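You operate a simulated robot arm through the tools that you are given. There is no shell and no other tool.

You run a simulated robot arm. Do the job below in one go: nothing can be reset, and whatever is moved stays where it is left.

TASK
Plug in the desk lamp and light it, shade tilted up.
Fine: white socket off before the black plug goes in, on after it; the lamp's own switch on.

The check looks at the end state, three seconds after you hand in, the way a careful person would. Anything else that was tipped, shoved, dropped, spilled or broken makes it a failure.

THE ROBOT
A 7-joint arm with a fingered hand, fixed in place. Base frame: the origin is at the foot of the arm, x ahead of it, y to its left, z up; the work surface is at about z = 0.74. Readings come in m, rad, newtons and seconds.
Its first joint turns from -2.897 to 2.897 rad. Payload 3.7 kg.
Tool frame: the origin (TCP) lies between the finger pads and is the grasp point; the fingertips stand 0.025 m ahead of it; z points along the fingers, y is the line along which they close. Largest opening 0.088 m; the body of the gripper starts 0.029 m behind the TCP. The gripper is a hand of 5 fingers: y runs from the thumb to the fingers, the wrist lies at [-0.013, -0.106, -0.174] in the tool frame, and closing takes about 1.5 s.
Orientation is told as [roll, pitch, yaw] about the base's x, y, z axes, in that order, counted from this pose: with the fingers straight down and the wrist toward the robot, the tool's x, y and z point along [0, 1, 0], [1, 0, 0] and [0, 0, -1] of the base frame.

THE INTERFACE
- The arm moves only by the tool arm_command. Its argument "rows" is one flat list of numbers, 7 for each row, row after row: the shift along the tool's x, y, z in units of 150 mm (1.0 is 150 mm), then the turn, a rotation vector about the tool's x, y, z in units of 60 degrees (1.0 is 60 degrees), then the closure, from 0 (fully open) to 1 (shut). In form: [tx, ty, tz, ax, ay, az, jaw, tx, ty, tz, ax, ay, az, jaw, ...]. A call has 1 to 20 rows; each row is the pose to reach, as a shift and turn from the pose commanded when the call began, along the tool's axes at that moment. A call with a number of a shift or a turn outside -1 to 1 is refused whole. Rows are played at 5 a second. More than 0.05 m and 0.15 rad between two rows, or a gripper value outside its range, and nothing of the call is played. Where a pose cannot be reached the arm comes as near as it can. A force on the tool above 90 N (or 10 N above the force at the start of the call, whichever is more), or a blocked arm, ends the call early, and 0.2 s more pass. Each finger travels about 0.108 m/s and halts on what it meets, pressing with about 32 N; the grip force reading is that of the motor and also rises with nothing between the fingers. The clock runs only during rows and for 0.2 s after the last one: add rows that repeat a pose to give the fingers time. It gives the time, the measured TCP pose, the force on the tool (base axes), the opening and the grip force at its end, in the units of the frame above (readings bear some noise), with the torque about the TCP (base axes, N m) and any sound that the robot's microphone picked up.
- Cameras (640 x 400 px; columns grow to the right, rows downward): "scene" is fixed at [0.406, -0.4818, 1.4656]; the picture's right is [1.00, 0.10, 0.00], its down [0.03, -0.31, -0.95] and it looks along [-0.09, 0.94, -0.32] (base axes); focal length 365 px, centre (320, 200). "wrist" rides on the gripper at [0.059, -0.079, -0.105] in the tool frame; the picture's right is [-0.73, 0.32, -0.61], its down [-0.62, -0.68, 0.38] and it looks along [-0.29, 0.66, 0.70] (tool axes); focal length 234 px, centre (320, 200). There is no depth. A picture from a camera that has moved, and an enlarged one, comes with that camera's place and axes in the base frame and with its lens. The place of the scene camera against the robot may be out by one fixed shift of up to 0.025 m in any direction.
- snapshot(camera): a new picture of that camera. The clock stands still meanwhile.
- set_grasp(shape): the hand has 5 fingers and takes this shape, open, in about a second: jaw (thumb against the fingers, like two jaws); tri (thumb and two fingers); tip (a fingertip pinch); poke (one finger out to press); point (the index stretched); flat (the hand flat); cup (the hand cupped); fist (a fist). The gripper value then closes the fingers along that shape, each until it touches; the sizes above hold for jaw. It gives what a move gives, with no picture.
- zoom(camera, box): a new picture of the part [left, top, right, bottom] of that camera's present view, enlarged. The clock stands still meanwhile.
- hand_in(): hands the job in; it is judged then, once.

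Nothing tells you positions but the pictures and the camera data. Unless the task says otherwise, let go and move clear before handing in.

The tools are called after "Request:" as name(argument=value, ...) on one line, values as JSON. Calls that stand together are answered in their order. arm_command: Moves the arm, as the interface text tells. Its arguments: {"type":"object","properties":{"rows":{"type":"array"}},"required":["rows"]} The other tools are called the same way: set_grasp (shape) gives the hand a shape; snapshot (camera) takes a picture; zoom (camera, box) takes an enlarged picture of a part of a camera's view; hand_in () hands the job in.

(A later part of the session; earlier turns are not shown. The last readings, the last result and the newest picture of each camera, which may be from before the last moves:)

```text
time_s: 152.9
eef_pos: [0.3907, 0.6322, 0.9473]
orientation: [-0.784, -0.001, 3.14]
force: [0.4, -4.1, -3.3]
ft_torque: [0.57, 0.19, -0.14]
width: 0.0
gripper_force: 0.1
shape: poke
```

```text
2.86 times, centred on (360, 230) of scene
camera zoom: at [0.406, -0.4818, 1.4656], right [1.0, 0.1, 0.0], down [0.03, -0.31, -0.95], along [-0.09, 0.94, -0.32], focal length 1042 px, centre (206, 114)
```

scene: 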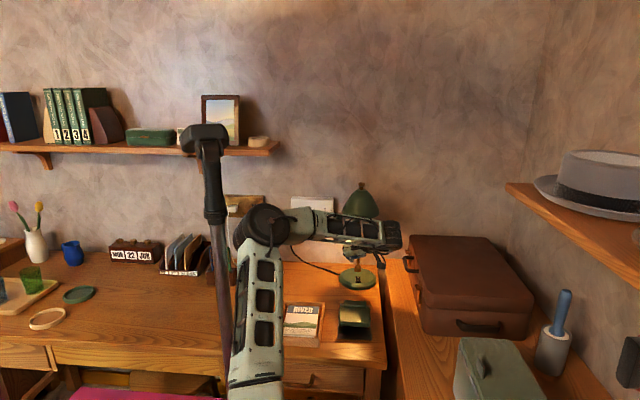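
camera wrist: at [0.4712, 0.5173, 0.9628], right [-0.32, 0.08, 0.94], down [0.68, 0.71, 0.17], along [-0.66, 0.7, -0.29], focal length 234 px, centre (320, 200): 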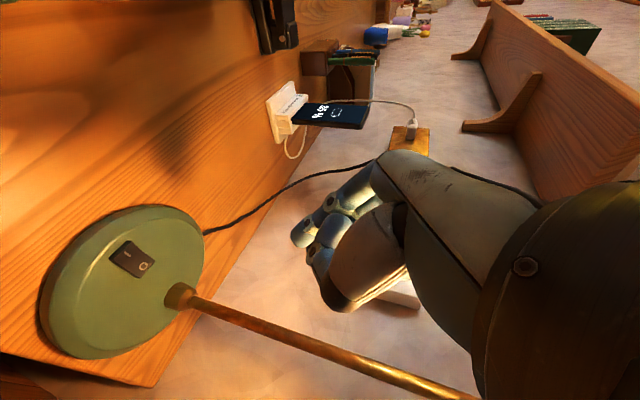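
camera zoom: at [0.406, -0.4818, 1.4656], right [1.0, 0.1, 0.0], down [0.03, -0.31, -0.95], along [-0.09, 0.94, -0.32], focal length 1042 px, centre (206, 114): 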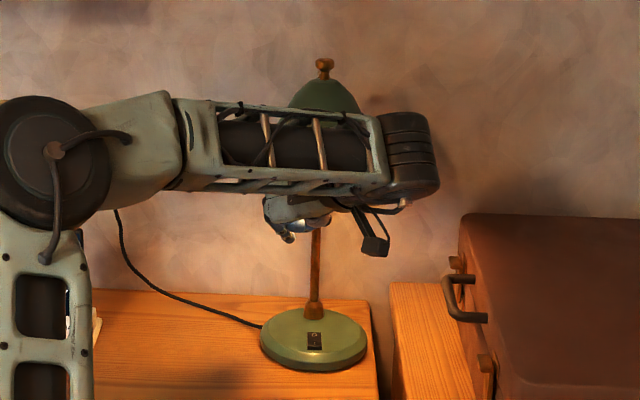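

Contact at the centre of the front rim (about 5 N), and the knob has begun to move while the base stays put. I'll flatten the hand so it pushes more upward than back, continuing to lift.

Request:
arm_command(rows=[-0.047, 0, 0.003, 0, -0.05, 0, 0, -0.095, 0, 0.006, 0, -0.1, 0, 0, -0.142, 0, 0.01, 0, -0.15, 0, 0, -0.19, 0, 0.013, 0, -0.2, 0, 0, -0.237, 0, 0.016, 0, -0.25, 0, 0])

Request:
zoom(camera="scene", box=[300, 160, 420, 300])

Request:
snapshot(camera="wrist")

```text
time_s: 154.1
eef_pos: [0.4012, 0.6551, 0.9732]
orientation: [-1.052, -0.007, 3.135]
force: [0.9, -4.4, -3.0]
ft_torque: [0.61, 0.3, -0.1]
width: 0.0003
gripper_force: 0.0
shape: poke
```

```text
2.86 times, centred on (360, 230) of scene
camera zoom: at [0.406, -0.4818, 1.4656], right [1.0, 0.1, 0.0], down [0.03, -0.31, -0.95], along [-0.09, 0.94, -0.32], focal length 1042 px, centre (206, 114)
```

zoom: 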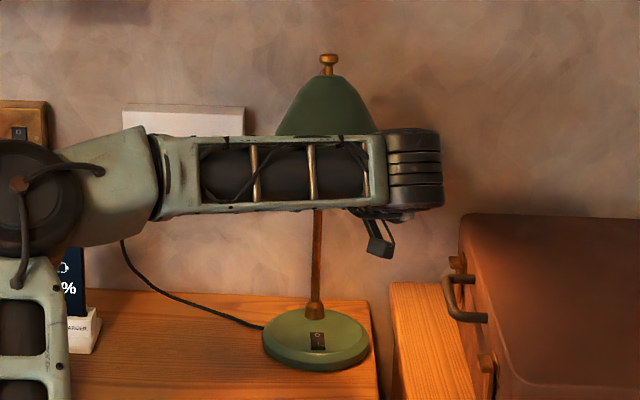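

```text
taken
camera wrist: at [0.4797, 0.5366, 0.9737], right [-0.32, -0.17, 0.93], down [0.69, 0.64, 0.35], along [-0.65, 0.75, -0.09], focal length 234 px, centre (320, 200)
```

wrist: 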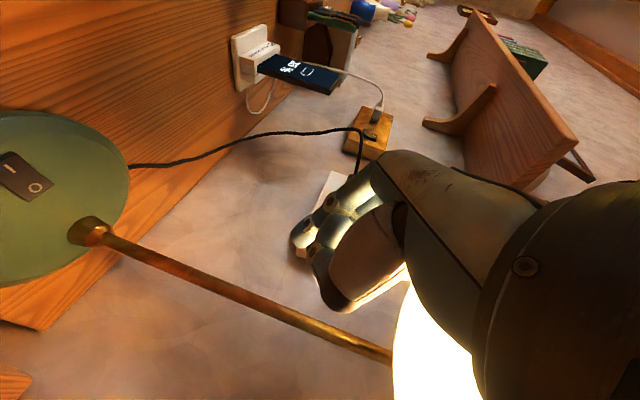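

The lamp's base looks like it may have shifted by a few millimetres. I'll zoom in on the base and shade before going further.

Request:
zoom(camera="scene", box=[330, 255, 390, 300])

Request:
zoom(camera="scene", box=[335, 165, 395, 215])

Request:
zoom(camera="wrist", box=[300, 230, 480, 400])

```text
8.89 times, centred on (360, 278) of scene
camera zoom: at [0.406, -0.4818, 1.4656], right [1.0, 0.1, 0.0], down [0.03, -0.31, -0.95], along [-0.09, 0.94, -0.32], focal length 3242 px, centre (-36, -489)
```

zoom: 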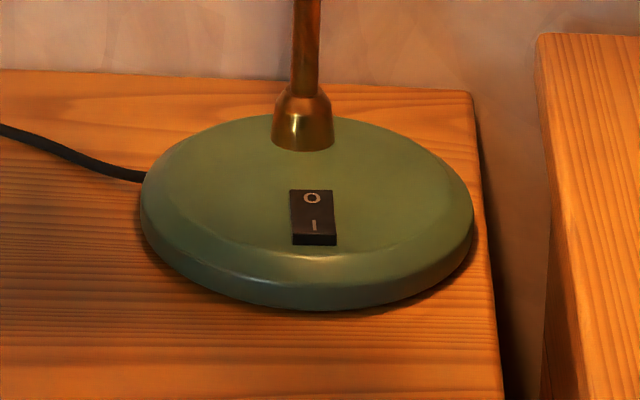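

```text
8.00 times, centred on (365, 190) of scene
camera zoom: at [0.406, -0.4818, 1.4656], right [1.0, 0.1, 0.0], down [0.03, -0.31, -0.95], along [-0.09, 0.94, -0.32], focal length 2918 px, centre (-40, 280)
```

zoom: 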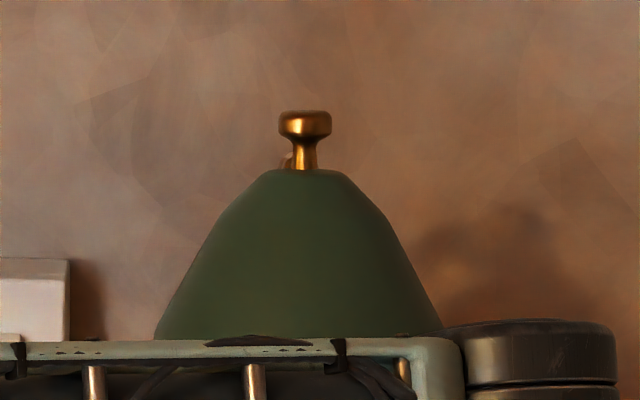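

```text
2.35 times, centred on (390, 315) of wrist
camera zoom: at [0.4797, 0.5366, 0.9737], right [-0.32, -0.17, 0.93], down [0.69, 0.64, 0.35], along [-0.65, 0.75, -0.09], focal length 551 px, centre (155, -71)
```

zoom: 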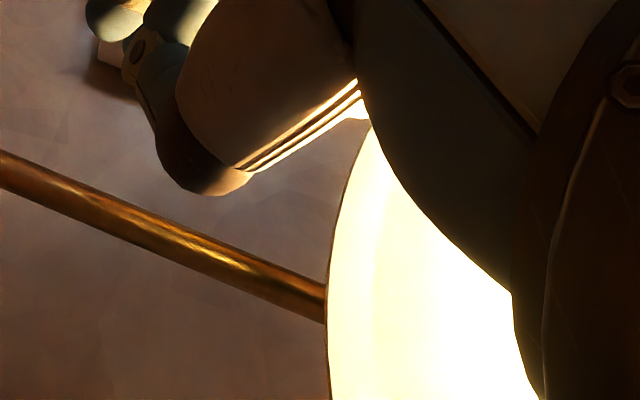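

The base is still flat but turned by a few degrees, because my hand drifted 1 cm right while in contact. The rim is rising. I'll continue lifting with a small leftward correction and more flattening.

Request:
arm_command(rows=[-0.045, 0.018, -0.01, 0, -0.042, 0, 0, -0.09, 0.035, -0.02, 0, -0.083, 0, 0, -0.136, 0.053, -0.031, 0, -0.125, 0, 0, -0.181, 0.053, -0.041, 0, -0.167, 0, 0, -0.227, 0.053, -0.052, 0, -0.208, 0, 0, -0.272, 0.053, -0.062, 0, -0.25, 0, 0])

Request:
zoom(camera="scene", box=[300, 150, 420, 300])

Request:
zoom(camera="scene", box=[330, 255, 390, 300])

Request:
snapshot(camera="wrist")

```text
time_s: 155.7
eef_pos: [0.4226, 0.661, 1.023]
orientation: [-1.33, -0.021, 3.1]
force: [-0.6, -4.6, -4.5]
ft_torque: [0.24, -0.12, 0.07]
width: 0.0
gripper_force: 0.1
shape: poke
stopped in row 6: the arm was blocked; the commanded pose is now the measured one
```

```text
2.67 times, centred on (360, 225) of scene
camera zoom: at [0.406, -0.4818, 1.4656], right [1.0, 0.1, 0.0], down [0.03, -0.31, -0.95], along [-0.09, 0.94, -0.32], focal length 973 px, centre (213, 133)
```

zoom: 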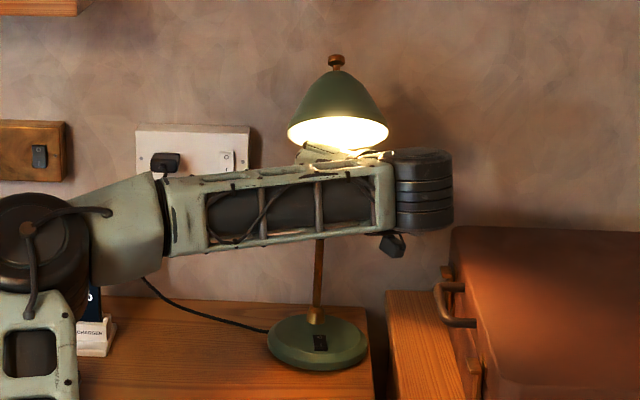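

```text
8.89 times, centred on (360, 278) of scene
camera zoom: at [0.406, -0.4818, 1.4656], right [1.0, 0.1, 0.0], down [0.03, -0.31, -0.95], along [-0.09, 0.94, -0.32], focal length 3242 px, centre (-36, -489)
```

zoom: 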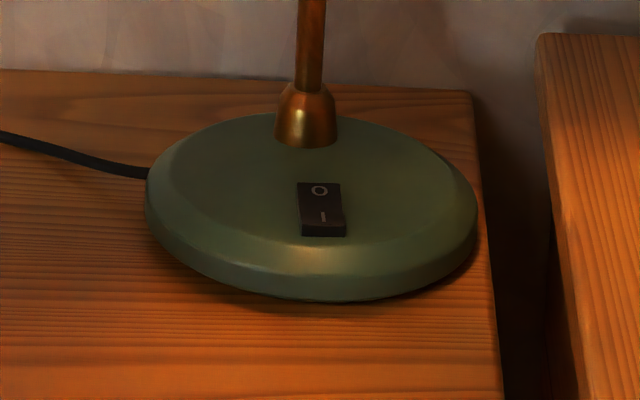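

```text
taken
camera wrist: at [0.4978, 0.543, 0.9896], right [-0.32, -0.4, 0.86], down [0.71, 0.49, 0.5], along [-0.62, 0.77, 0.13], focal length 234 px, centre (320, 200)
```

wrist: 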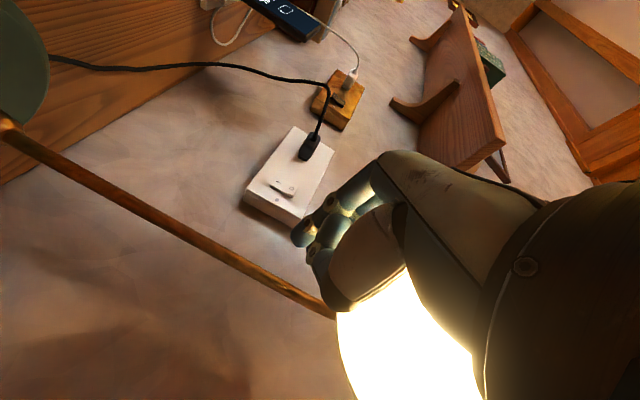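

The scene camera now sees into the lit shade, so it has tilted. However, the base's front edge is slightly lifted and the arm was pushed right by the neck. I'll lower the hand to let the base settle and then assess the tilt.

Request:
arm_command(rows=[0.039, 0, 0.01, 0, 0, 0, 0, 0.078, 0, 0.019, 0, 0, 0, 0, 0.116, 0, 0.029, 0, 0, 0, 0, 0.155, 0, 0.038, 0, 0, 0, 0, 0.194, 0, 0.048, 0, 0, 0, 0])

Request:
zoom(camera="scene", box=[300, 150, 420, 300])

Request:
zoom(camera="scene", box=[330, 255, 390, 300])

Request:
snapshot(camera="scene")

```text
time_s: 156.9
eef_pos: [0.4269, 0.6588, 0.9995]
orientation: [-1.34, -0.027, 3.095]
force: [0.3, -0.1, 0.0]
ft_torque: [-0.01, 0.02, 0.0]
width: 0.0
gripper_force: 0.0
shape: poke
```

```text
2.67 times, centred on (360, 225) of scene
camera zoom: at [0.406, -0.4818, 1.4656], right [1.0, 0.1, 0.0], down [0.03, -0.31, -0.95], along [-0.09, 0.94, -0.32], focal length 973 px, centre (213, 133)
```

zoom: 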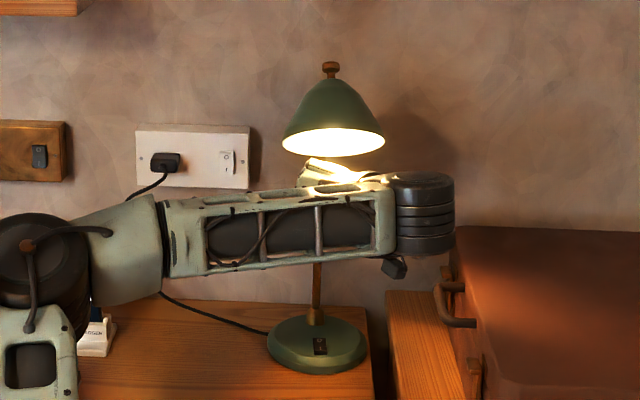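

```text
8.89 times, centred on (360, 278) of scene
camera zoom: at [0.406, -0.4818, 1.4656], right [1.0, 0.1, 0.0], down [0.03, -0.31, -0.95], along [-0.09, 0.94, -0.32], focal length 3242 px, centre (-36, -489)
```

zoom: 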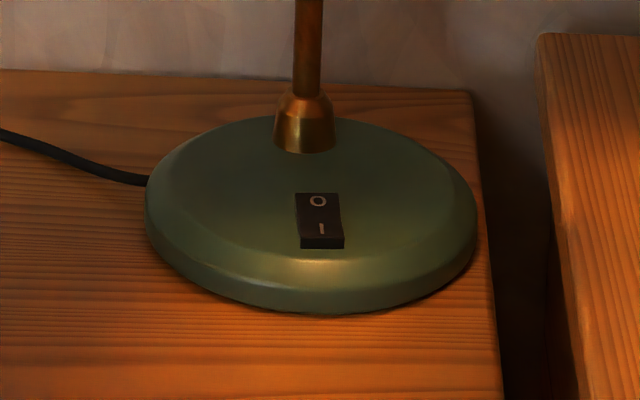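

```text
taken
```

scene: 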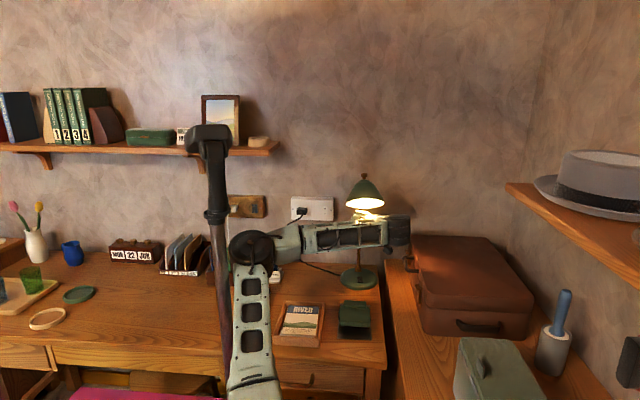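

The base has settled flat and the shade now stays tilted up by roughly 33°, its lit opening facing forward. My fingers were too far inside, so I'll pull back until only the fingertips are under the front rim and then raise it a bit more.

Request:
arm_command(rows=[0.023, 0, -0.096, 0, 0, 0, 0, 0.045, 0, -0.193, 0, 0, 0, 0, 0.068, 0, -0.289, 0, 0, 0, 0, 0.091, 0, -0.385, 0, 0, 0, 0, 0.113, 0, -0.482, 0, 0, 0, 0, 0.136, 0, -0.578, 0, 0, 0, 0])

Request:
zoom(camera="scene", box=[300, 150, 420, 300])

Request:
snapshot(camera="wrist")

```text
time_s: 158.5
eef_pos: [0.463, 0.5901, 1.0013]
orientation: [-1.324, -0.022, 3.012]
force: [0.1, 0.6, 0.3]
ft_torque: [0.01, -0.01, -0.02]
width: 0.0
gripper_force: 0.0
shape: poke
out of reach, approached as far as the arm can: row 4, 5, 6
stopped in row 6: the arm was blocked; the commanded pose is now the measured one
```

```text
2.67 times, centred on (360, 225) of scene
camera zoom: at [0.406, -0.4818, 1.4656], right [1.0, 0.1, 0.0], down [0.03, -0.31, -0.95], along [-0.09, 0.94, -0.32], focal length 973 px, centre (213, 133)
```

zoom: 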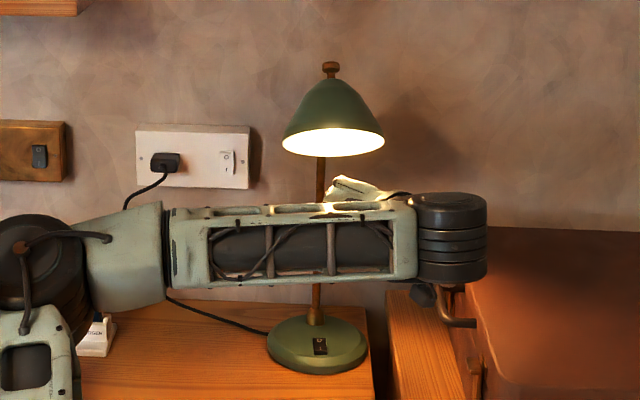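

```text
taken
camera wrist: at [0.5265, 0.4665, 0.9695], right [-0.35, -0.37, 0.86], down [0.75, 0.43, 0.5], along [-0.55, 0.82, 0.13], focal length 234 px, centre (320, 200)
```

wrist: 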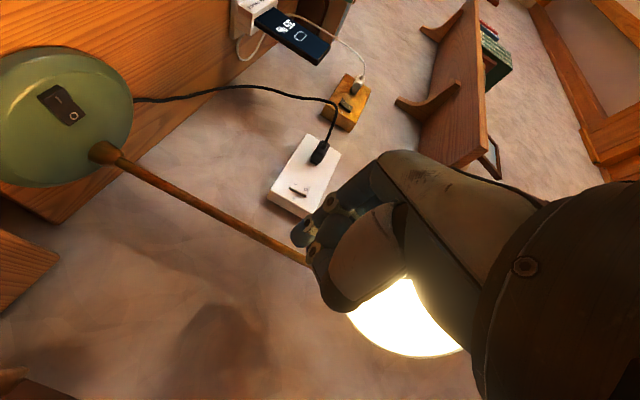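

The shade is holding its tilt and everything else looks in place. I'll zoom to measure the tilt angle properly.

Request:
zoom(camera="scene", box=[335, 165, 395, 225])

Request:
zoom(camera="scene", box=[325, 160, 435, 300])

```text
6.67 times, centred on (365, 195) of scene
camera zoom: at [0.406, -0.4818, 1.4656], right [1.0, 0.1, 0.0], down [0.03, -0.31, -0.95], along [-0.09, 0.94, -0.32], focal length 2432 px, centre (20, 233)
```

zoom: 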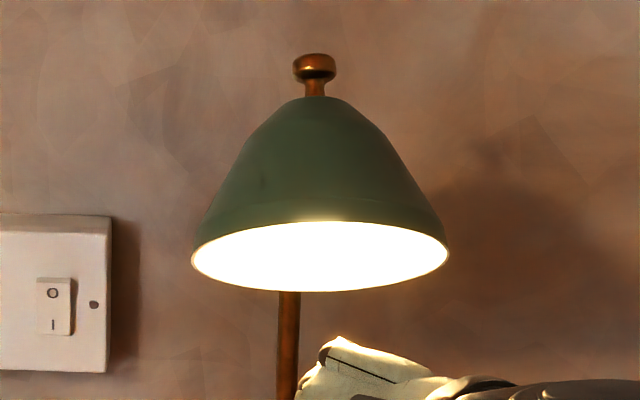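

```text
2.86 times, centred on (380, 230) of scene
camera zoom: at [0.406, -0.4818, 1.4656], right [1.0, 0.1, 0.0], down [0.03, -0.31, -0.95], along [-0.09, 0.94, -0.32], focal length 1042 px, centre (149, 114)
```

zoom: 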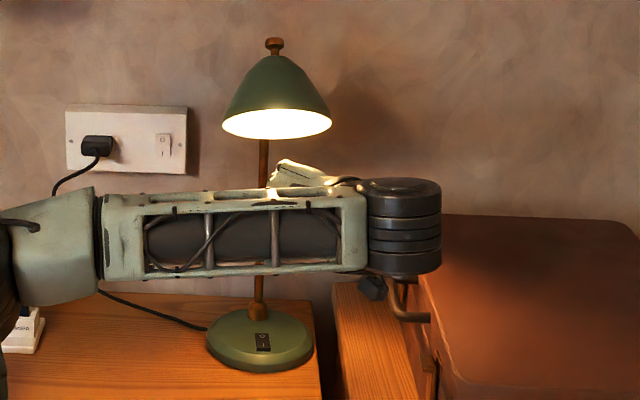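

The tilt is about 34°. Friction in the joint is low, so a gentle vertical lift at the front rim can raise it further. I'll shift slightly left and lift in small rows.

Request:
arm_command(rows=[-0.036, 0.035, -0.011, 0, 0, 0, 0, -0.071, 0.069, -0.022, 0, 0, 0, 0, -0.107, 0.104, -0.033, 0, 0, 0, 0, -0.142, 0.139, -0.045, 0, 0, 0, 0, -0.178, 0.139, -0.056, 0, 0, 0, 0, -0.213, 0.139, -0.067, 0, 0, 0, 0, -0.249, 0.139, -0.078, 0, 0, 0, 0, -0.284, 0.139, -0.089, 0, 0, 0, 0])

Request:
zoom(camera="scene", box=[325, 160, 435, 300])

Request:
snapshot(camera="scene")

```text
time_s: 160.5
eef_pos: [0.4757, 0.5894, 1.0346]
orientation: [-1.304, -0.009, 2.964]
force: [0.3, 0.9, -0.4]
ft_torque: [0.0, 0.0, 0.0]
width: 0.0
gripper_force: 0.1
shape: poke
stopped in row 8: the arm was blocked; the commanded pose is now the measured one
```

```text
2.86 times, centred on (380, 230) of scene
camera zoom: at [0.406, -0.4818, 1.4656], right [1.0, 0.1, 0.0], down [0.03, -0.31, -0.95], along [-0.09, 0.94, -0.32], focal length 1042 px, centre (149, 114)
```

zoom: 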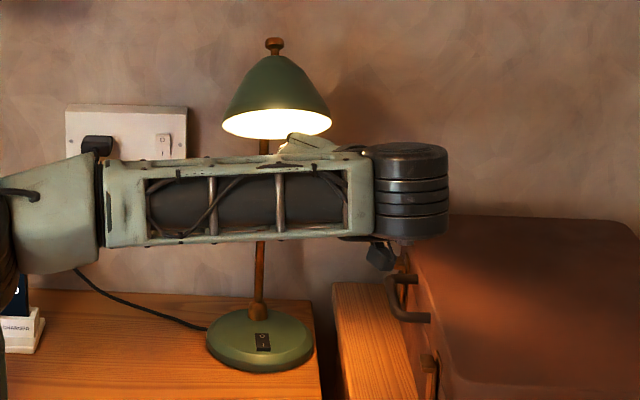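

```text
taken
```

scene: 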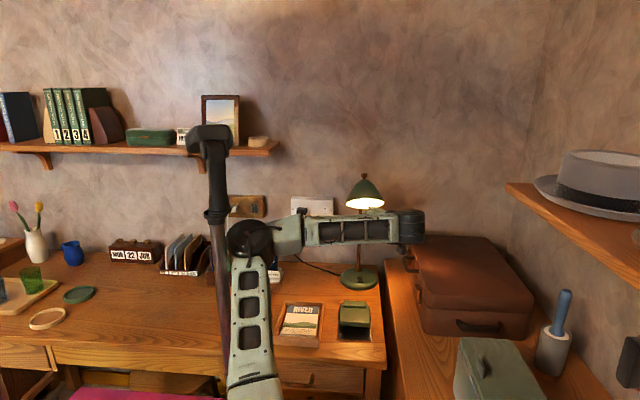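

The elbow met the neck again, so the hand drifted right without touching the shade. Raising the wrist frees the elbow, so I'll change to a 60° finger tilt with the hand centred under the rim.

Request:
arm_command(rows=[0.011, 0.036, -0.021, -0.026, 0.041, -0.012, 0, 0.022, 0.072, -0.041, -0.052, 0.082, -0.023, 0, 0.033, 0.109, -0.062, -0.077, 0.122, -0.035, 0, 0.043, 0.145, -0.083, -0.103, 0.163, -0.046, 0, 0.054, 0.181, -0.103, -0.129, 0.204, -0.058, 0, 0.065, 0.217, -0.124, -0.155, 0.245, -0.069, 0])

Request:
zoom(camera="scene", box=[300, 150, 435, 300])

Request:
snapshot(camera="wrist")

```text
time_s: 161.9
eef_pos: [0.4368, 0.5757, 1.0284]
orientation: [-1.045, -0.003, -3.14]
force: [0.4, 0.9, 0.6]
ft_torque: [0.0, -0.03, 0.02]
width: 0.0002
gripper_force: 0.2
shape: poke
```

```text
2.67 times, centred on (368, 225) of scene
camera zoom: at [0.406, -0.4818, 1.4656], right [1.0, 0.1, 0.0], down [0.03, -0.31, -0.95], along [-0.09, 0.94, -0.32], focal length 973 px, centre (193, 133)
```

zoom: 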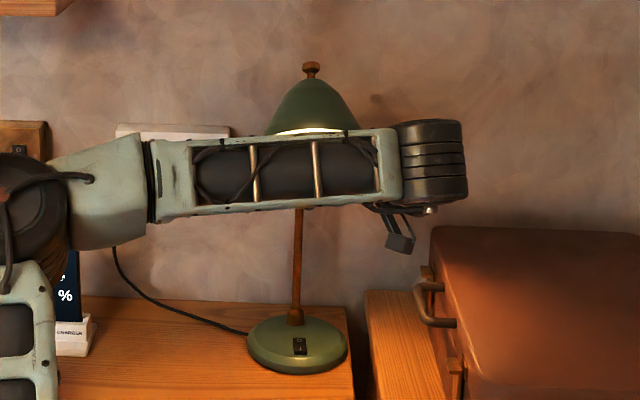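

```text
taken
camera wrist: at [0.5165, 0.4571, 1.0304], right [-0.32, -0.16, 0.93], down [0.68, 0.65, 0.34], along [-0.66, 0.75, -0.09], focal length 234 px, centre (320, 200)
```

wrist: 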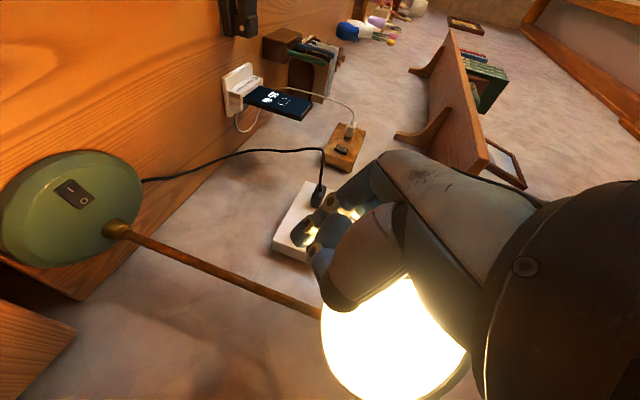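

Position is exact with the hand centred under the front rim. Lifting 30 mm gently.

Request:
arm_command(rows=[-0.029, 0.011, -0.017, 0, 0, 0, 0, -0.058, 0.022, -0.033, 0, 0, 0, 0, -0.087, 0.033, -0.05, 0, 0, 0, 0, -0.115, 0.045, -0.067, 0, 0, 0, 0, -0.144, 0.056, -0.083, 0, 0, 0, 0, -0.173, 0.067, -0.1, 0, 0, 0, 0])

Request:
zoom(camera="scene", box=[300, 150, 435, 300])

Request:
snapshot(camera="wrist")

```text
time_s: 163.5
eef_pos: [0.4386, 0.5842, 1.0256]
orientation: [-0.986, 0.028, 3.113]
force: [0.5, 0.8, 0.2]
ft_torque: [-0.01, 0.01, 0.0]
width: 0.0002
gripper_force: 0.1
shape: poke
stopped in row 6: the arm was blocked; the commanded pose is now the measured one
```

```text
2.67 times, centred on (368, 225) of scene
camera zoom: at [0.406, -0.4818, 1.4656], right [1.0, 0.1, 0.0], down [0.03, -0.31, -0.95], along [-0.09, 0.94, -0.32], focal length 973 px, centre (193, 133)
```

zoom: 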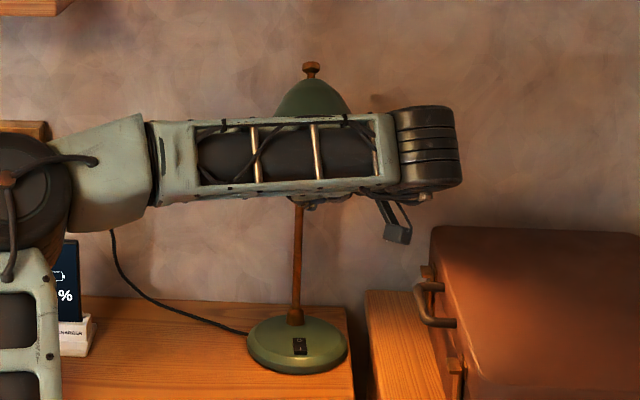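

```text
taken
camera wrist: at [0.5144, 0.4621, 1.0377], right [-0.35, -0.09, 0.93], down [0.69, 0.64, 0.33], along [-0.63, 0.76, -0.16], focal length 234 px, centre (320, 200)
```

wrist: 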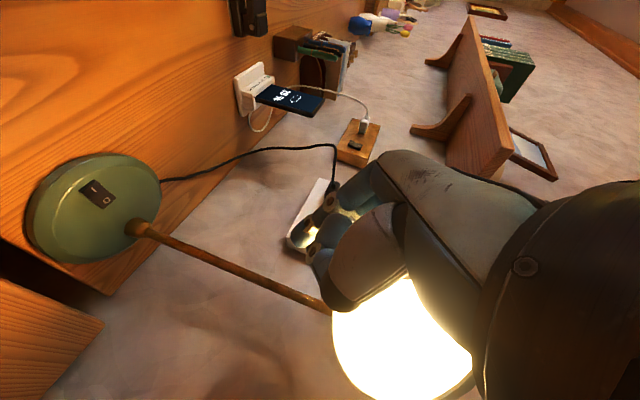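

The elbow and neck block any more lift in this pose. The stretched index (point shape) sits far to the left of the hand, which would let me work with the whole arm farther right. I'll back out to the front-right and use that.

Request:
arm_command(rows=[0.039, -0.067, -0.059, 0, 0, 0, 0, 0.078, -0.133, -0.118, 0, 0, 0, 0, 0.117, -0.2, -0.177, 0, 0, 0, 0, 0.157, -0.267, -0.237, 0, 0, 0, 0, 0.196, -0.333, -0.296, 0, 0, 0, 0, 0.235, -0.4, -0.355, 0, 0, 0, 0, 0.274, -0.466, -0.414, 0, 0, 0, 0, 0.313, -0.533, -0.473, 0, 0, 0, 0])

Request:
set_grasp(shape="point")

Request:
snapshot(camera="scene")

Request:
snapshot(camera="wrist")

```text
time_s: 165.3
eef_pos: [0.4902, 0.5308, 1.06]
orientation: [-0.991, 0.029, 3.121]
force: [0.4, 0.1, -0.2]
ft_torque: [-0.01, -0.03, 0.02]
width: 0.0
gripper_force: 0.0
shape: poke
out of reach, approached as far as the arm can: row 4, 5, 6, 7, 8
```

```text
time_s: 166.2
eef_pos: [0.4899, 0.5299, 1.0589]
orientation: [-0.991, 0.03, 3.119]
force: [-0.5, 0.2, -0.5]
ft_torque: [-0.02, -0.03, 0.0]
width: 0.0
gripper_force: 0.1
shape: point
```

```text
taken
```

scene: 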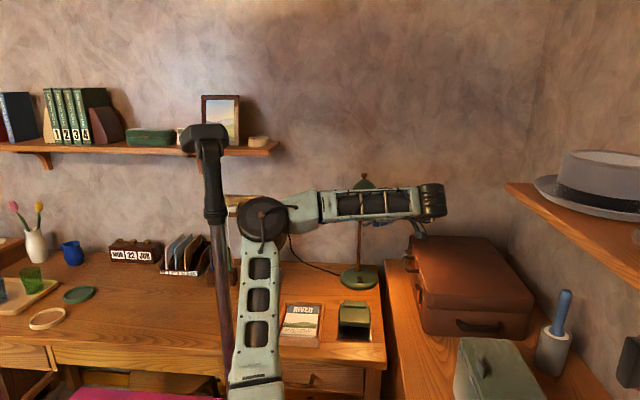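

```text
taken
camera wrist: at [0.5675, 0.4095, 1.0714], right [-0.35, -0.1, 0.93], down [0.69, 0.65, 0.33], along [-0.64, 0.75, -0.16], focal length 234 px, centre (320, 200)
```

wrist: 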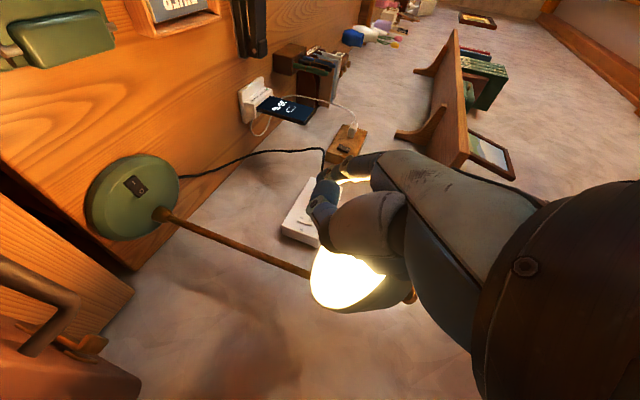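

The stretched index tip should now be near (0.395, 0.58, 1.025), just below the front rim. I'll move it forward and up a little and look.

Request:
arm_command(rows=[-0.046, 0, 0.01, 0, 0, 0, 0, -0.092, 0, 0.019, 0, 0, 0, 0, -0.139, 0, 0.029, 0, 0, 0, 0, -0.185, 0, 0.038, 0, 0, 0, 0, -0.231, 0, 0.048, 0, 0, 0, 0])

Request:
zoom(camera="scene", box=[300, 150, 435, 300])

Request:
zoom(camera="wrist", box=[260, 120, 440, 330])

```text
time_s: 167.4
eef_pos: [0.4912, 0.5549, 1.0875]
orientation: [-0.994, 0.031, 3.123]
force: [-0.2, -0.3, 0.2]
ft_torque: [-0.02, -0.04, -0.01]
width: 0.0001
gripper_force: 0.0
shape: point
```

```text
2.67 times, centred on (368, 225) of scene
camera zoom: at [0.406, -0.4818, 1.4656], right [1.0, 0.1, 0.0], down [0.03, -0.31, -0.95], along [-0.09, 0.94, -0.32], focal length 973 px, centre (193, 133)
```

zoom: 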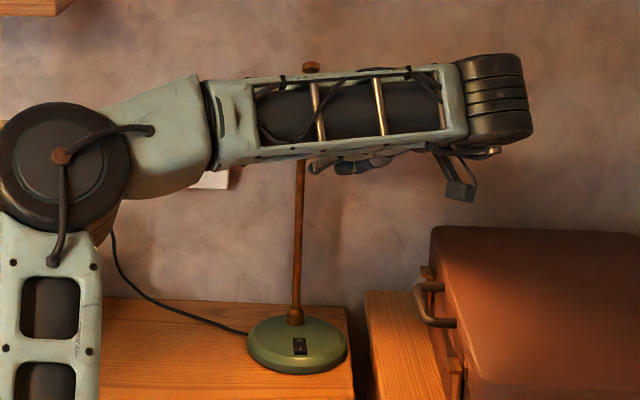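

```text
1.90 times, centred on (350, 225) of wrist
camera zoom: at [0.569, 0.4341, 1.0988], right [-0.35, -0.11, 0.93], down [0.68, 0.65, 0.34], along [-0.64, 0.75, -0.16], focal length 446 px, centre (263, 152)
```

zoom: 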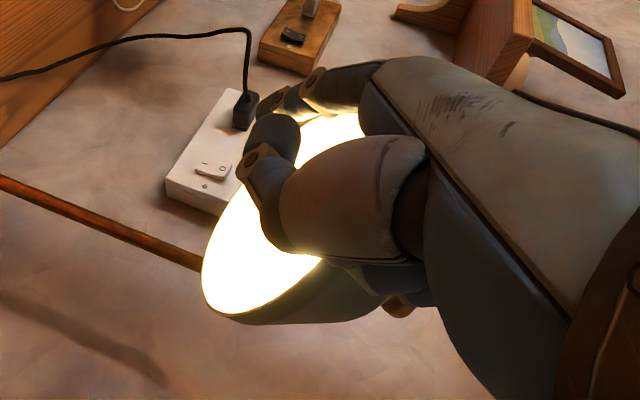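

The index is in front of the lit opening but about 3 cm left of centre. I'll shift right 25 mm, dip slightly, then lift gently under the front edge.

Request:
arm_command(rows=[0.045, -0.06, 0.029, 0, 0, 0, 0, 0.045, -0.12, 0.029, 0, 0, 0, 0, 0.045, -0.167, 0.029, 0, 0, 0, 0, 0.017, -0.167, 0.011, 0, 0, 0, 0, -0.011, -0.167, -0.007, 0, 0, 0, 0, -0.039, -0.167, -0.025, 0, 0, 0, 0, -0.067, -0.167, -0.044, 0, 0, 0, 0])

Request:
zoom(camera="scene", box=[300, 150, 435, 300])

Request:
zoom(camera="wrist", box=[220, 120, 440, 360])

```text
time_s: 169.0
eef_pos: [0.517, 0.5536, 1.1012]
orientation: [-0.994, 0.031, 3.124]
force: [0.4, 0.2, -1.1]
ft_torque: [-0.01, 0.0, 0.01]
width: 0.0002
gripper_force: 0.1
shape: point
```

```text
2.67 times, centred on (368, 225) of scene
camera zoom: at [0.406, -0.4818, 1.4656], right [1.0, 0.1, 0.0], down [0.03, -0.31, -0.95], along [-0.09, 0.94, -0.32], focal length 973 px, centre (193, 133)
```

zoom: 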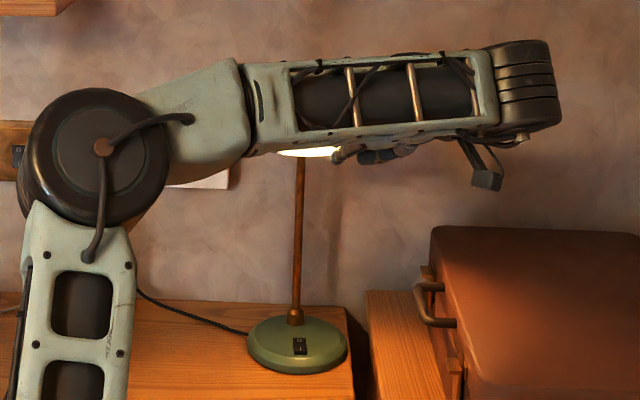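

```text
1.67 times, centred on (330, 240) of wrist
camera zoom: at [0.5935, 0.4338, 1.1122], right [-0.35, -0.11, 0.93], down [0.68, 0.65, 0.34], along [-0.64, 0.75, -0.16], focal length 390 px, centre (303, 133)
```

zoom: 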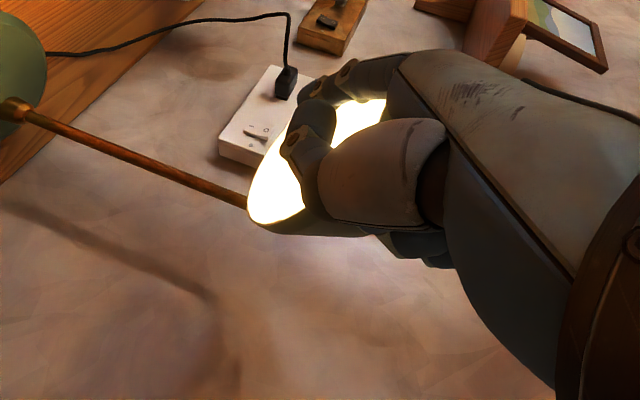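

No contact yet. Lifting another 25 mm slowly.

Request:
arm_command(rows=[-0.028, 0, -0.018, 0, 0, 0, 0, -0.056, 0, -0.036, 0, 0, 0, 0, -0.084, 0, -0.055, 0, 0, 0, 0, -0.112, 0, -0.073, 0, 0, 0, 0, -0.139, 0, -0.091, 0, 0, 0, 0])

Request:
zoom(camera="scene", box=[300, 150, 435, 300])

Request:
zoom(camera="wrist", box=[220, 120, 440, 360])

```text
time_s: 170.2
eef_pos: [0.5145, 0.5544, 1.1269]
orientation: [-0.996, 0.032, 3.123]
force: [-0.2, 0.5, -0.4]
ft_torque: [0.0, -0.02, 0.0]
width: 0.0002
gripper_force: 0.0
shape: point
```

```text
2.67 times, centred on (368, 225) of scene
camera zoom: at [0.406, -0.4818, 1.4656], right [1.0, 0.1, 0.0], down [0.03, -0.31, -0.95], along [-0.09, 0.94, -0.32], focal length 973 px, centre (193, 133)
```

zoom: 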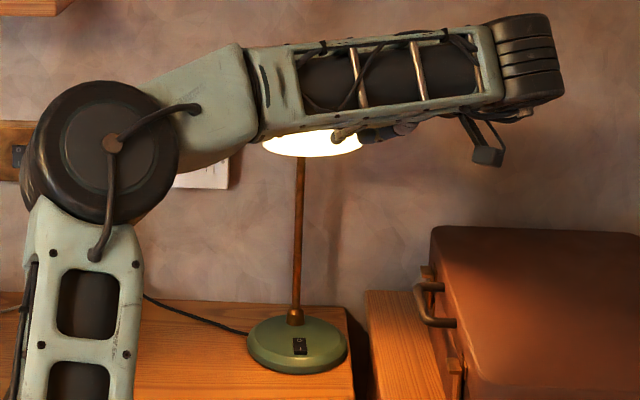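

```text
1.67 times, centred on (330, 240) of wrist
camera zoom: at [0.5924, 0.4345, 1.1368], right [-0.35, -0.11, 0.93], down [0.68, 0.65, 0.34], along [-0.64, 0.75, -0.16], focal length 390 px, centre (303, 133)
```

zoom: 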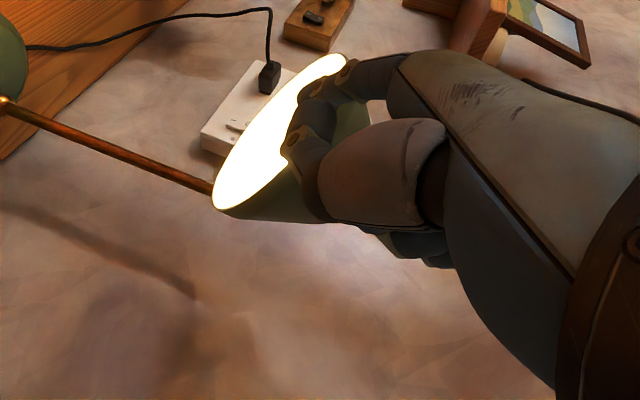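

The finger passed in front of the rim rather than under it. I'll pull back, go lower, slide in under the front edge by about 4 cm, and then lift.

Request:
arm_command(rows=[0.036, 0, -0.056, 0, 0, 0, 0, 0.073, 0, -0.112, 0, 0, 0, 0, 0.153, 0, -0.06, 0, 0, 0, 0, 0.234, 0, -0.007, 0, 0, 0, 0, 0.314, 0, 0.045, 0, 0, 0, 0, 0.395, 0, 0.098, 0, 0, 0, 0, 0.475, 0, 0.15, 0, 0, 0, 0, 0.44, 0, 0.203, 0, 0, 0, 0, 0.406, 0, 0.256, 0, 0, 0, 0, 0.371, 0, 0.309, 0, 0, 0, 0, 0.337, 0, 0.362, 0, 0, 0, 0])

Request:
zoom(camera="scene", box=[300, 150, 435, 300])

Request:
zoom(camera="wrist", box=[220, 120, 440, 360])

```text
time_s: 172.6
eef_pos: [0.5179, 0.572, 1.0529]
orientation: [-0.992, 0.032, 3.124]
force: [-0.2, 0.9, -0.1]
ft_torque: [0.01, 0.02, 0.02]
width: 0.0
gripper_force: 0.0
shape: point
out of reach, approached as far as the arm can: row 7
```

```text
2.67 times, centred on (368, 225) of scene
camera zoom: at [0.406, -0.4818, 1.4656], right [1.0, 0.1, 0.0], down [0.03, -0.31, -0.95], along [-0.09, 0.94, -0.32], focal length 973 px, centre (193, 133)
```

zoom: 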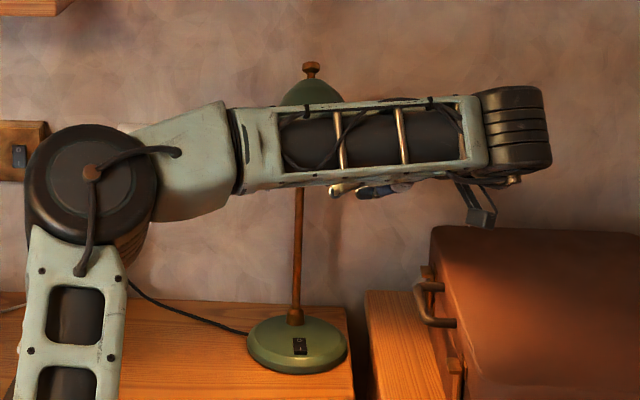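

```text
1.67 times, centred on (330, 240) of wrist
camera zoom: at [0.5953, 0.451, 1.0634], right [-0.35, -0.11, 0.93], down [0.68, 0.65, 0.34], along [-0.64, 0.75, -0.16], focal length 390 px, centre (303, 133)
```

zoom: 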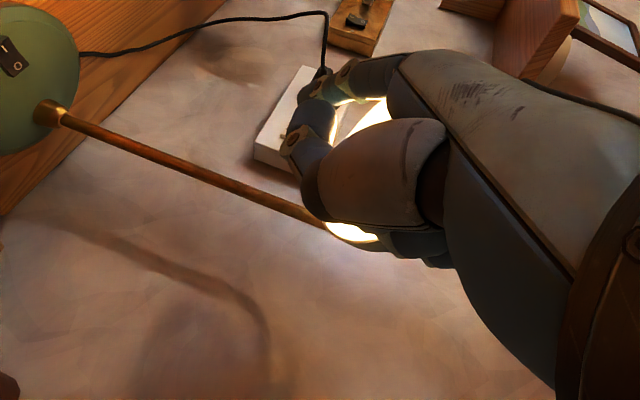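

Now the finger should be beneath the rim. Lifting 20 mm and checking the force.

Request:
arm_command(rows=[-0.022, 0, -0.015, 0, 0, 0, 0, -0.045, 0, -0.029, 0, 0, 0, 0, -0.067, 0, -0.044, 0, 0, 0, 0, -0.09, 0, -0.058, 0, 0, 0, 0, -0.112, 0, -0.073, 0, 0, 0, 0])

Request:
zoom(camera="wrist", box=[220, 120, 440, 360])

Request:
zoom(camera="scene", box=[300, 150, 435, 300])

```text
time_s: 173.8
eef_pos: [0.5171, 0.5708, 1.0732]
orientation: [-0.995, 0.032, 3.125]
force: [-0.8, -0.6, -0.2]
ft_torque: [0.0, 0.02, 0.01]
width: 0.0
gripper_force: 0.1
shape: point
```

```text
1.67 times, centred on (330, 240) of wrist
camera zoom: at [0.5945, 0.4511, 1.0846], right [-0.35, -0.11, 0.93], down [0.68, 0.65, 0.34], along [-0.64, 0.75, -0.16], focal length 390 px, centre (303, 133)
```

zoom: 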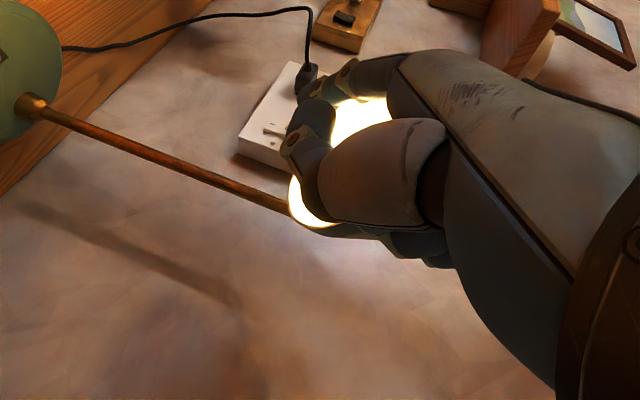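

```text
2.67 times, centred on (368, 225) of scene
camera zoom: at [0.406, -0.4818, 1.4656], right [1.0, 0.1, 0.0], down [0.03, -0.31, -0.95], along [-0.09, 0.94, -0.32], focal length 973 px, centre (193, 133)
```

zoom: 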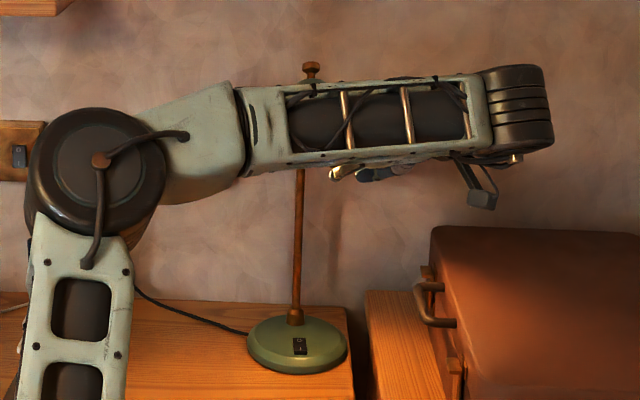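

Not touching yet. Another 20 mm.

Request:
arm_command(rows=[-0.022, 0, -0.015, 0, 0, 0, 0, -0.045, 0, -0.029, 0, 0, 0, 0, -0.067, 0, -0.044, 0, 0, 0, 0, -0.09, 0, -0.058, 0, 0, 0, 0, -0.112, 0, -0.073, 0, 0, 0, 0])

Request:
zoom(camera="wrist", box=[220, 120, 440, 360])

Request:
zoom(camera="scene", box=[300, 150, 435, 300])

```text
time_s: 175.0
eef_pos: [0.5157, 0.572, 1.0925]
orientation: [-0.996, 0.034, 3.125]
force: [0.3, -0.5, -0.2]
ft_torque: [-0.02, -0.02, 0.02]
width: 0.0001
gripper_force: 0.2
shape: point
```

```text
1.67 times, centred on (330, 240) of wrist
camera zoom: at [0.5942, 0.4512, 1.104], right [-0.36, -0.11, 0.93], down [0.68, 0.65, 0.34], along [-0.64, 0.75, -0.16], focal length 390 px, centre (303, 133)
```

zoom: 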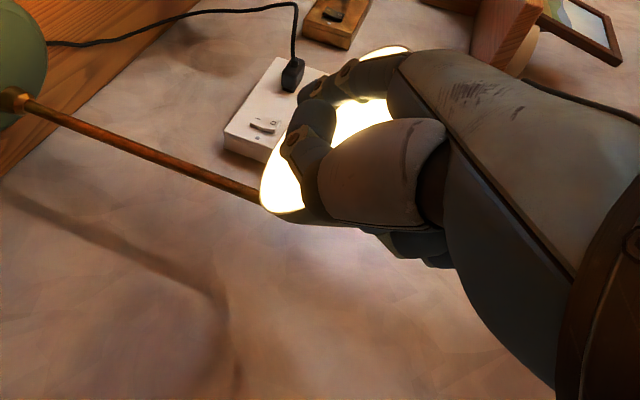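

```text
2.67 times, centred on (368, 225) of scene
camera zoom: at [0.406, -0.4818, 1.4656], right [1.0, 0.1, 0.0], down [0.03, -0.31, -0.95], along [-0.09, 0.94, -0.32], focal length 973 px, centre (193, 133)
```

zoom: 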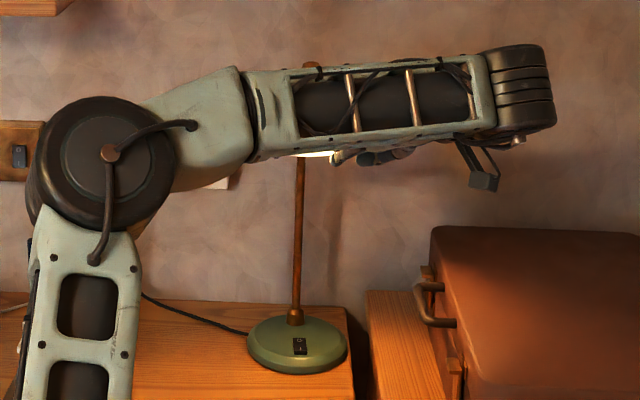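

The rim's front edge seems to be at about z 1.10, a bit higher than I assumed. Continuing to lift in small steps.

Request:
arm_command(rows=[-0.022, 0, -0.015, 0, 0, 0, 0, -0.045, 0, -0.029, 0, 0, 0, 0, -0.067, 0, -0.044, 0, 0, 0, 0, -0.09, 0, -0.058, 0, 0, 0, 0, -0.112, 0, -0.073, 0, 0, 0, 0])

Request:
zoom(camera="wrist", box=[220, 120, 440, 360])

Request:
zoom(camera="scene", box=[300, 150, 435, 300])

```text
time_s: 176.2
eef_pos: [0.5158, 0.5726, 1.114]
orientation: [-0.996, 0.031, 3.125]
force: [0.0, -0.5, -0.1]
ft_torque: [0.0, 0.01, 0.01]
width: 0.0
gripper_force: 0.0
shape: point
```

```text
1.67 times, centred on (330, 240) of wrist
camera zoom: at [0.5938, 0.452, 1.124], right [-0.35, -0.11, 0.93], down [0.68, 0.65, 0.34], along [-0.64, 0.75, -0.16], focal length 390 px, centre (303, 133)
```

zoom: 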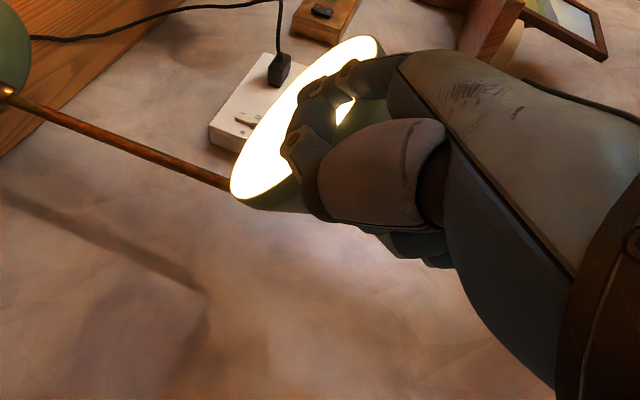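

```text
2.67 times, centred on (368, 225) of scene
camera zoom: at [0.406, -0.4818, 1.4656], right [1.0, 0.1, 0.0], down [0.03, -0.31, -0.95], along [-0.09, 0.94, -0.32], focal length 973 px, centre (193, 133)
```

zoom: 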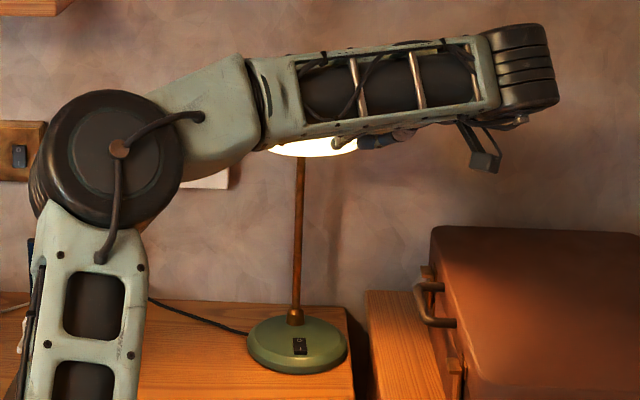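

From the rim's apparent size its centre is at about (0.437, 0.607, 1.086), with the front edge near (y 0.557, z 1.12). My finger was lying parallel to the opening, so I'll make it more horizontal and place it under the front edge.

Request:
arm_command(rows=[0.05, 0, -0.02, 0, -0.03, 0, 0, 0.09, 0, -0.045, 0, -0.08, 0, 0, 0.12, 0, -0.065, 0, -0.13, 0, 0, 0.145, 0, -0.085, 0, -0.19, 0, 0, 0.167, 0, -0.1, 0, -0.25, 0, 0, 0.187, 0, -0.117, 0, -0.3, 0, 0])

Request:
zoom(camera="wrist", box=[220, 120, 440, 360])

Request:
zoom(camera="scene", box=[300, 150, 435, 300])

```text
time_s: 177.6
eef_pos: [0.5116, 0.5684, 1.1235]
orientation: [-1.306, 0.027, 3.121]
force: [1.2, -4.5, -1.2]
ft_torque: [-0.07, -0.14, 0.21]
width: 0.0
gripper_force: 0.0
shape: point
out of reach, approached as far as the arm can: row 4, 5, 6
```

```text
1.67 times, centred on (330, 240) of wrist
camera zoom: at [0.5907, 0.4509, 1.0965], right [-0.36, -0.39, 0.85], down [0.68, 0.52, 0.52], along [-0.64, 0.76, 0.08], focal length 390 px, centre (303, 133)
```

zoom: 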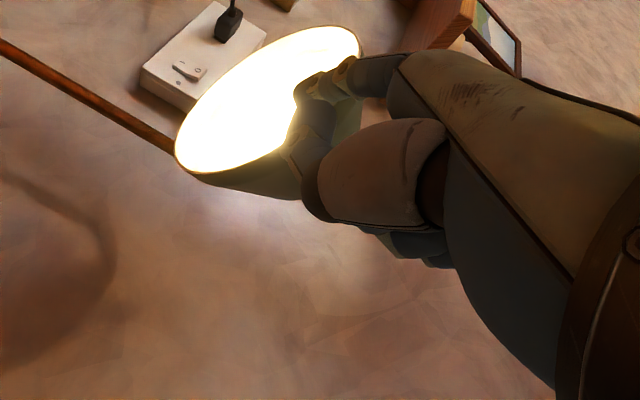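

```text
2.67 times, centred on (368, 225) of scene
camera zoom: at [0.406, -0.4818, 1.4656], right [1.0, 0.1, 0.0], down [0.03, -0.31, -0.95], along [-0.09, 0.94, -0.32], focal length 973 px, centre (193, 133)
```

zoom: 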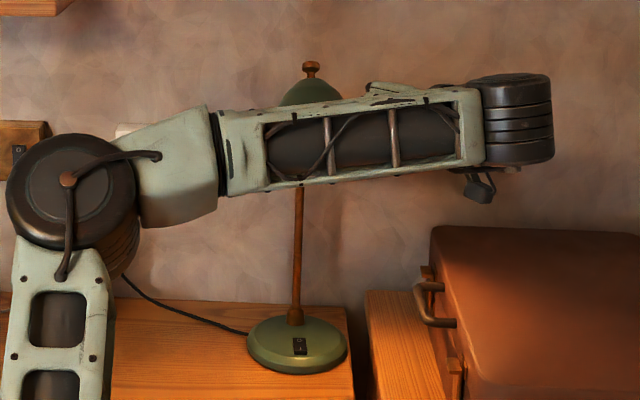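

That pose is out of reach and the finger pressed the front of the shade by about 5 N, so I'll back off at once and check the shade.

Request:
arm_command(rows=[0.025, -0.005, -0.06, 0, 0.05, 0, 0, 0.04, -0.01, -0.1, 0, 0.11, 0, 0, 0.05, -0.015, -0.12, 0, 0.17, 0, 0, 0.057, -0.02, -0.135, 0, 0.23, 0, 0, 0.063, -0.02, -0.145, 0, 0.3, 0, 0])

Request:
set_grasp(shape="fist")

Request:
snapshot(camera="scene")

Request:
snapshot(camera="wrist")

```text
time_s: 178.8
eef_pos: [0.5146, 0.5455, 1.1177]
orientation: [-0.993, 0.033, 3.124]
force: [0.9, -0.2, 0.5]
ft_torque: [0.02, -0.02, -0.03]
width: 0.0805
gripper_force: 0.0
shape: point
```

```text
time_s: 179.7
eef_pos: [0.5149, 0.5445, 1.1179]
orientation: [-0.995, 0.031, 3.126]
force: [-0.1, 0.5, 0.0]
ft_torque: [0.0, 0.0, -0.03]
width: 0.0001
gripper_force: 0.0
shape: fist
```

```text
taken
```

scene: 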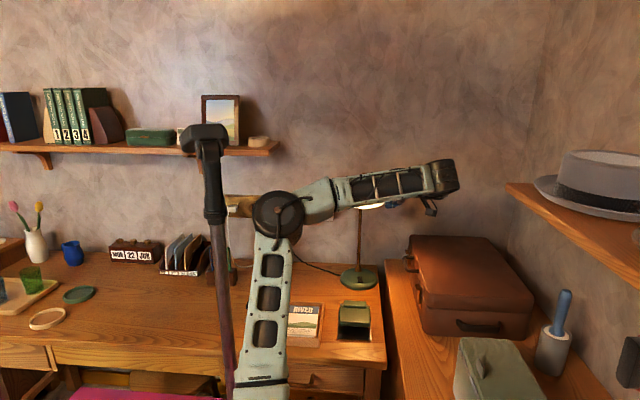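

```text
taken
camera wrist: at [0.5924, 0.4241, 1.1297], right [-0.35, -0.11, 0.93], down [0.68, 0.65, 0.34], along [-0.64, 0.75, -0.16], focal length 234 px, centre (320, 200)
```

wrist: 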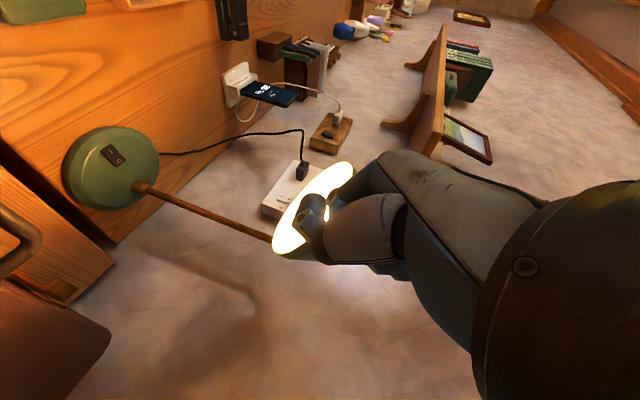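

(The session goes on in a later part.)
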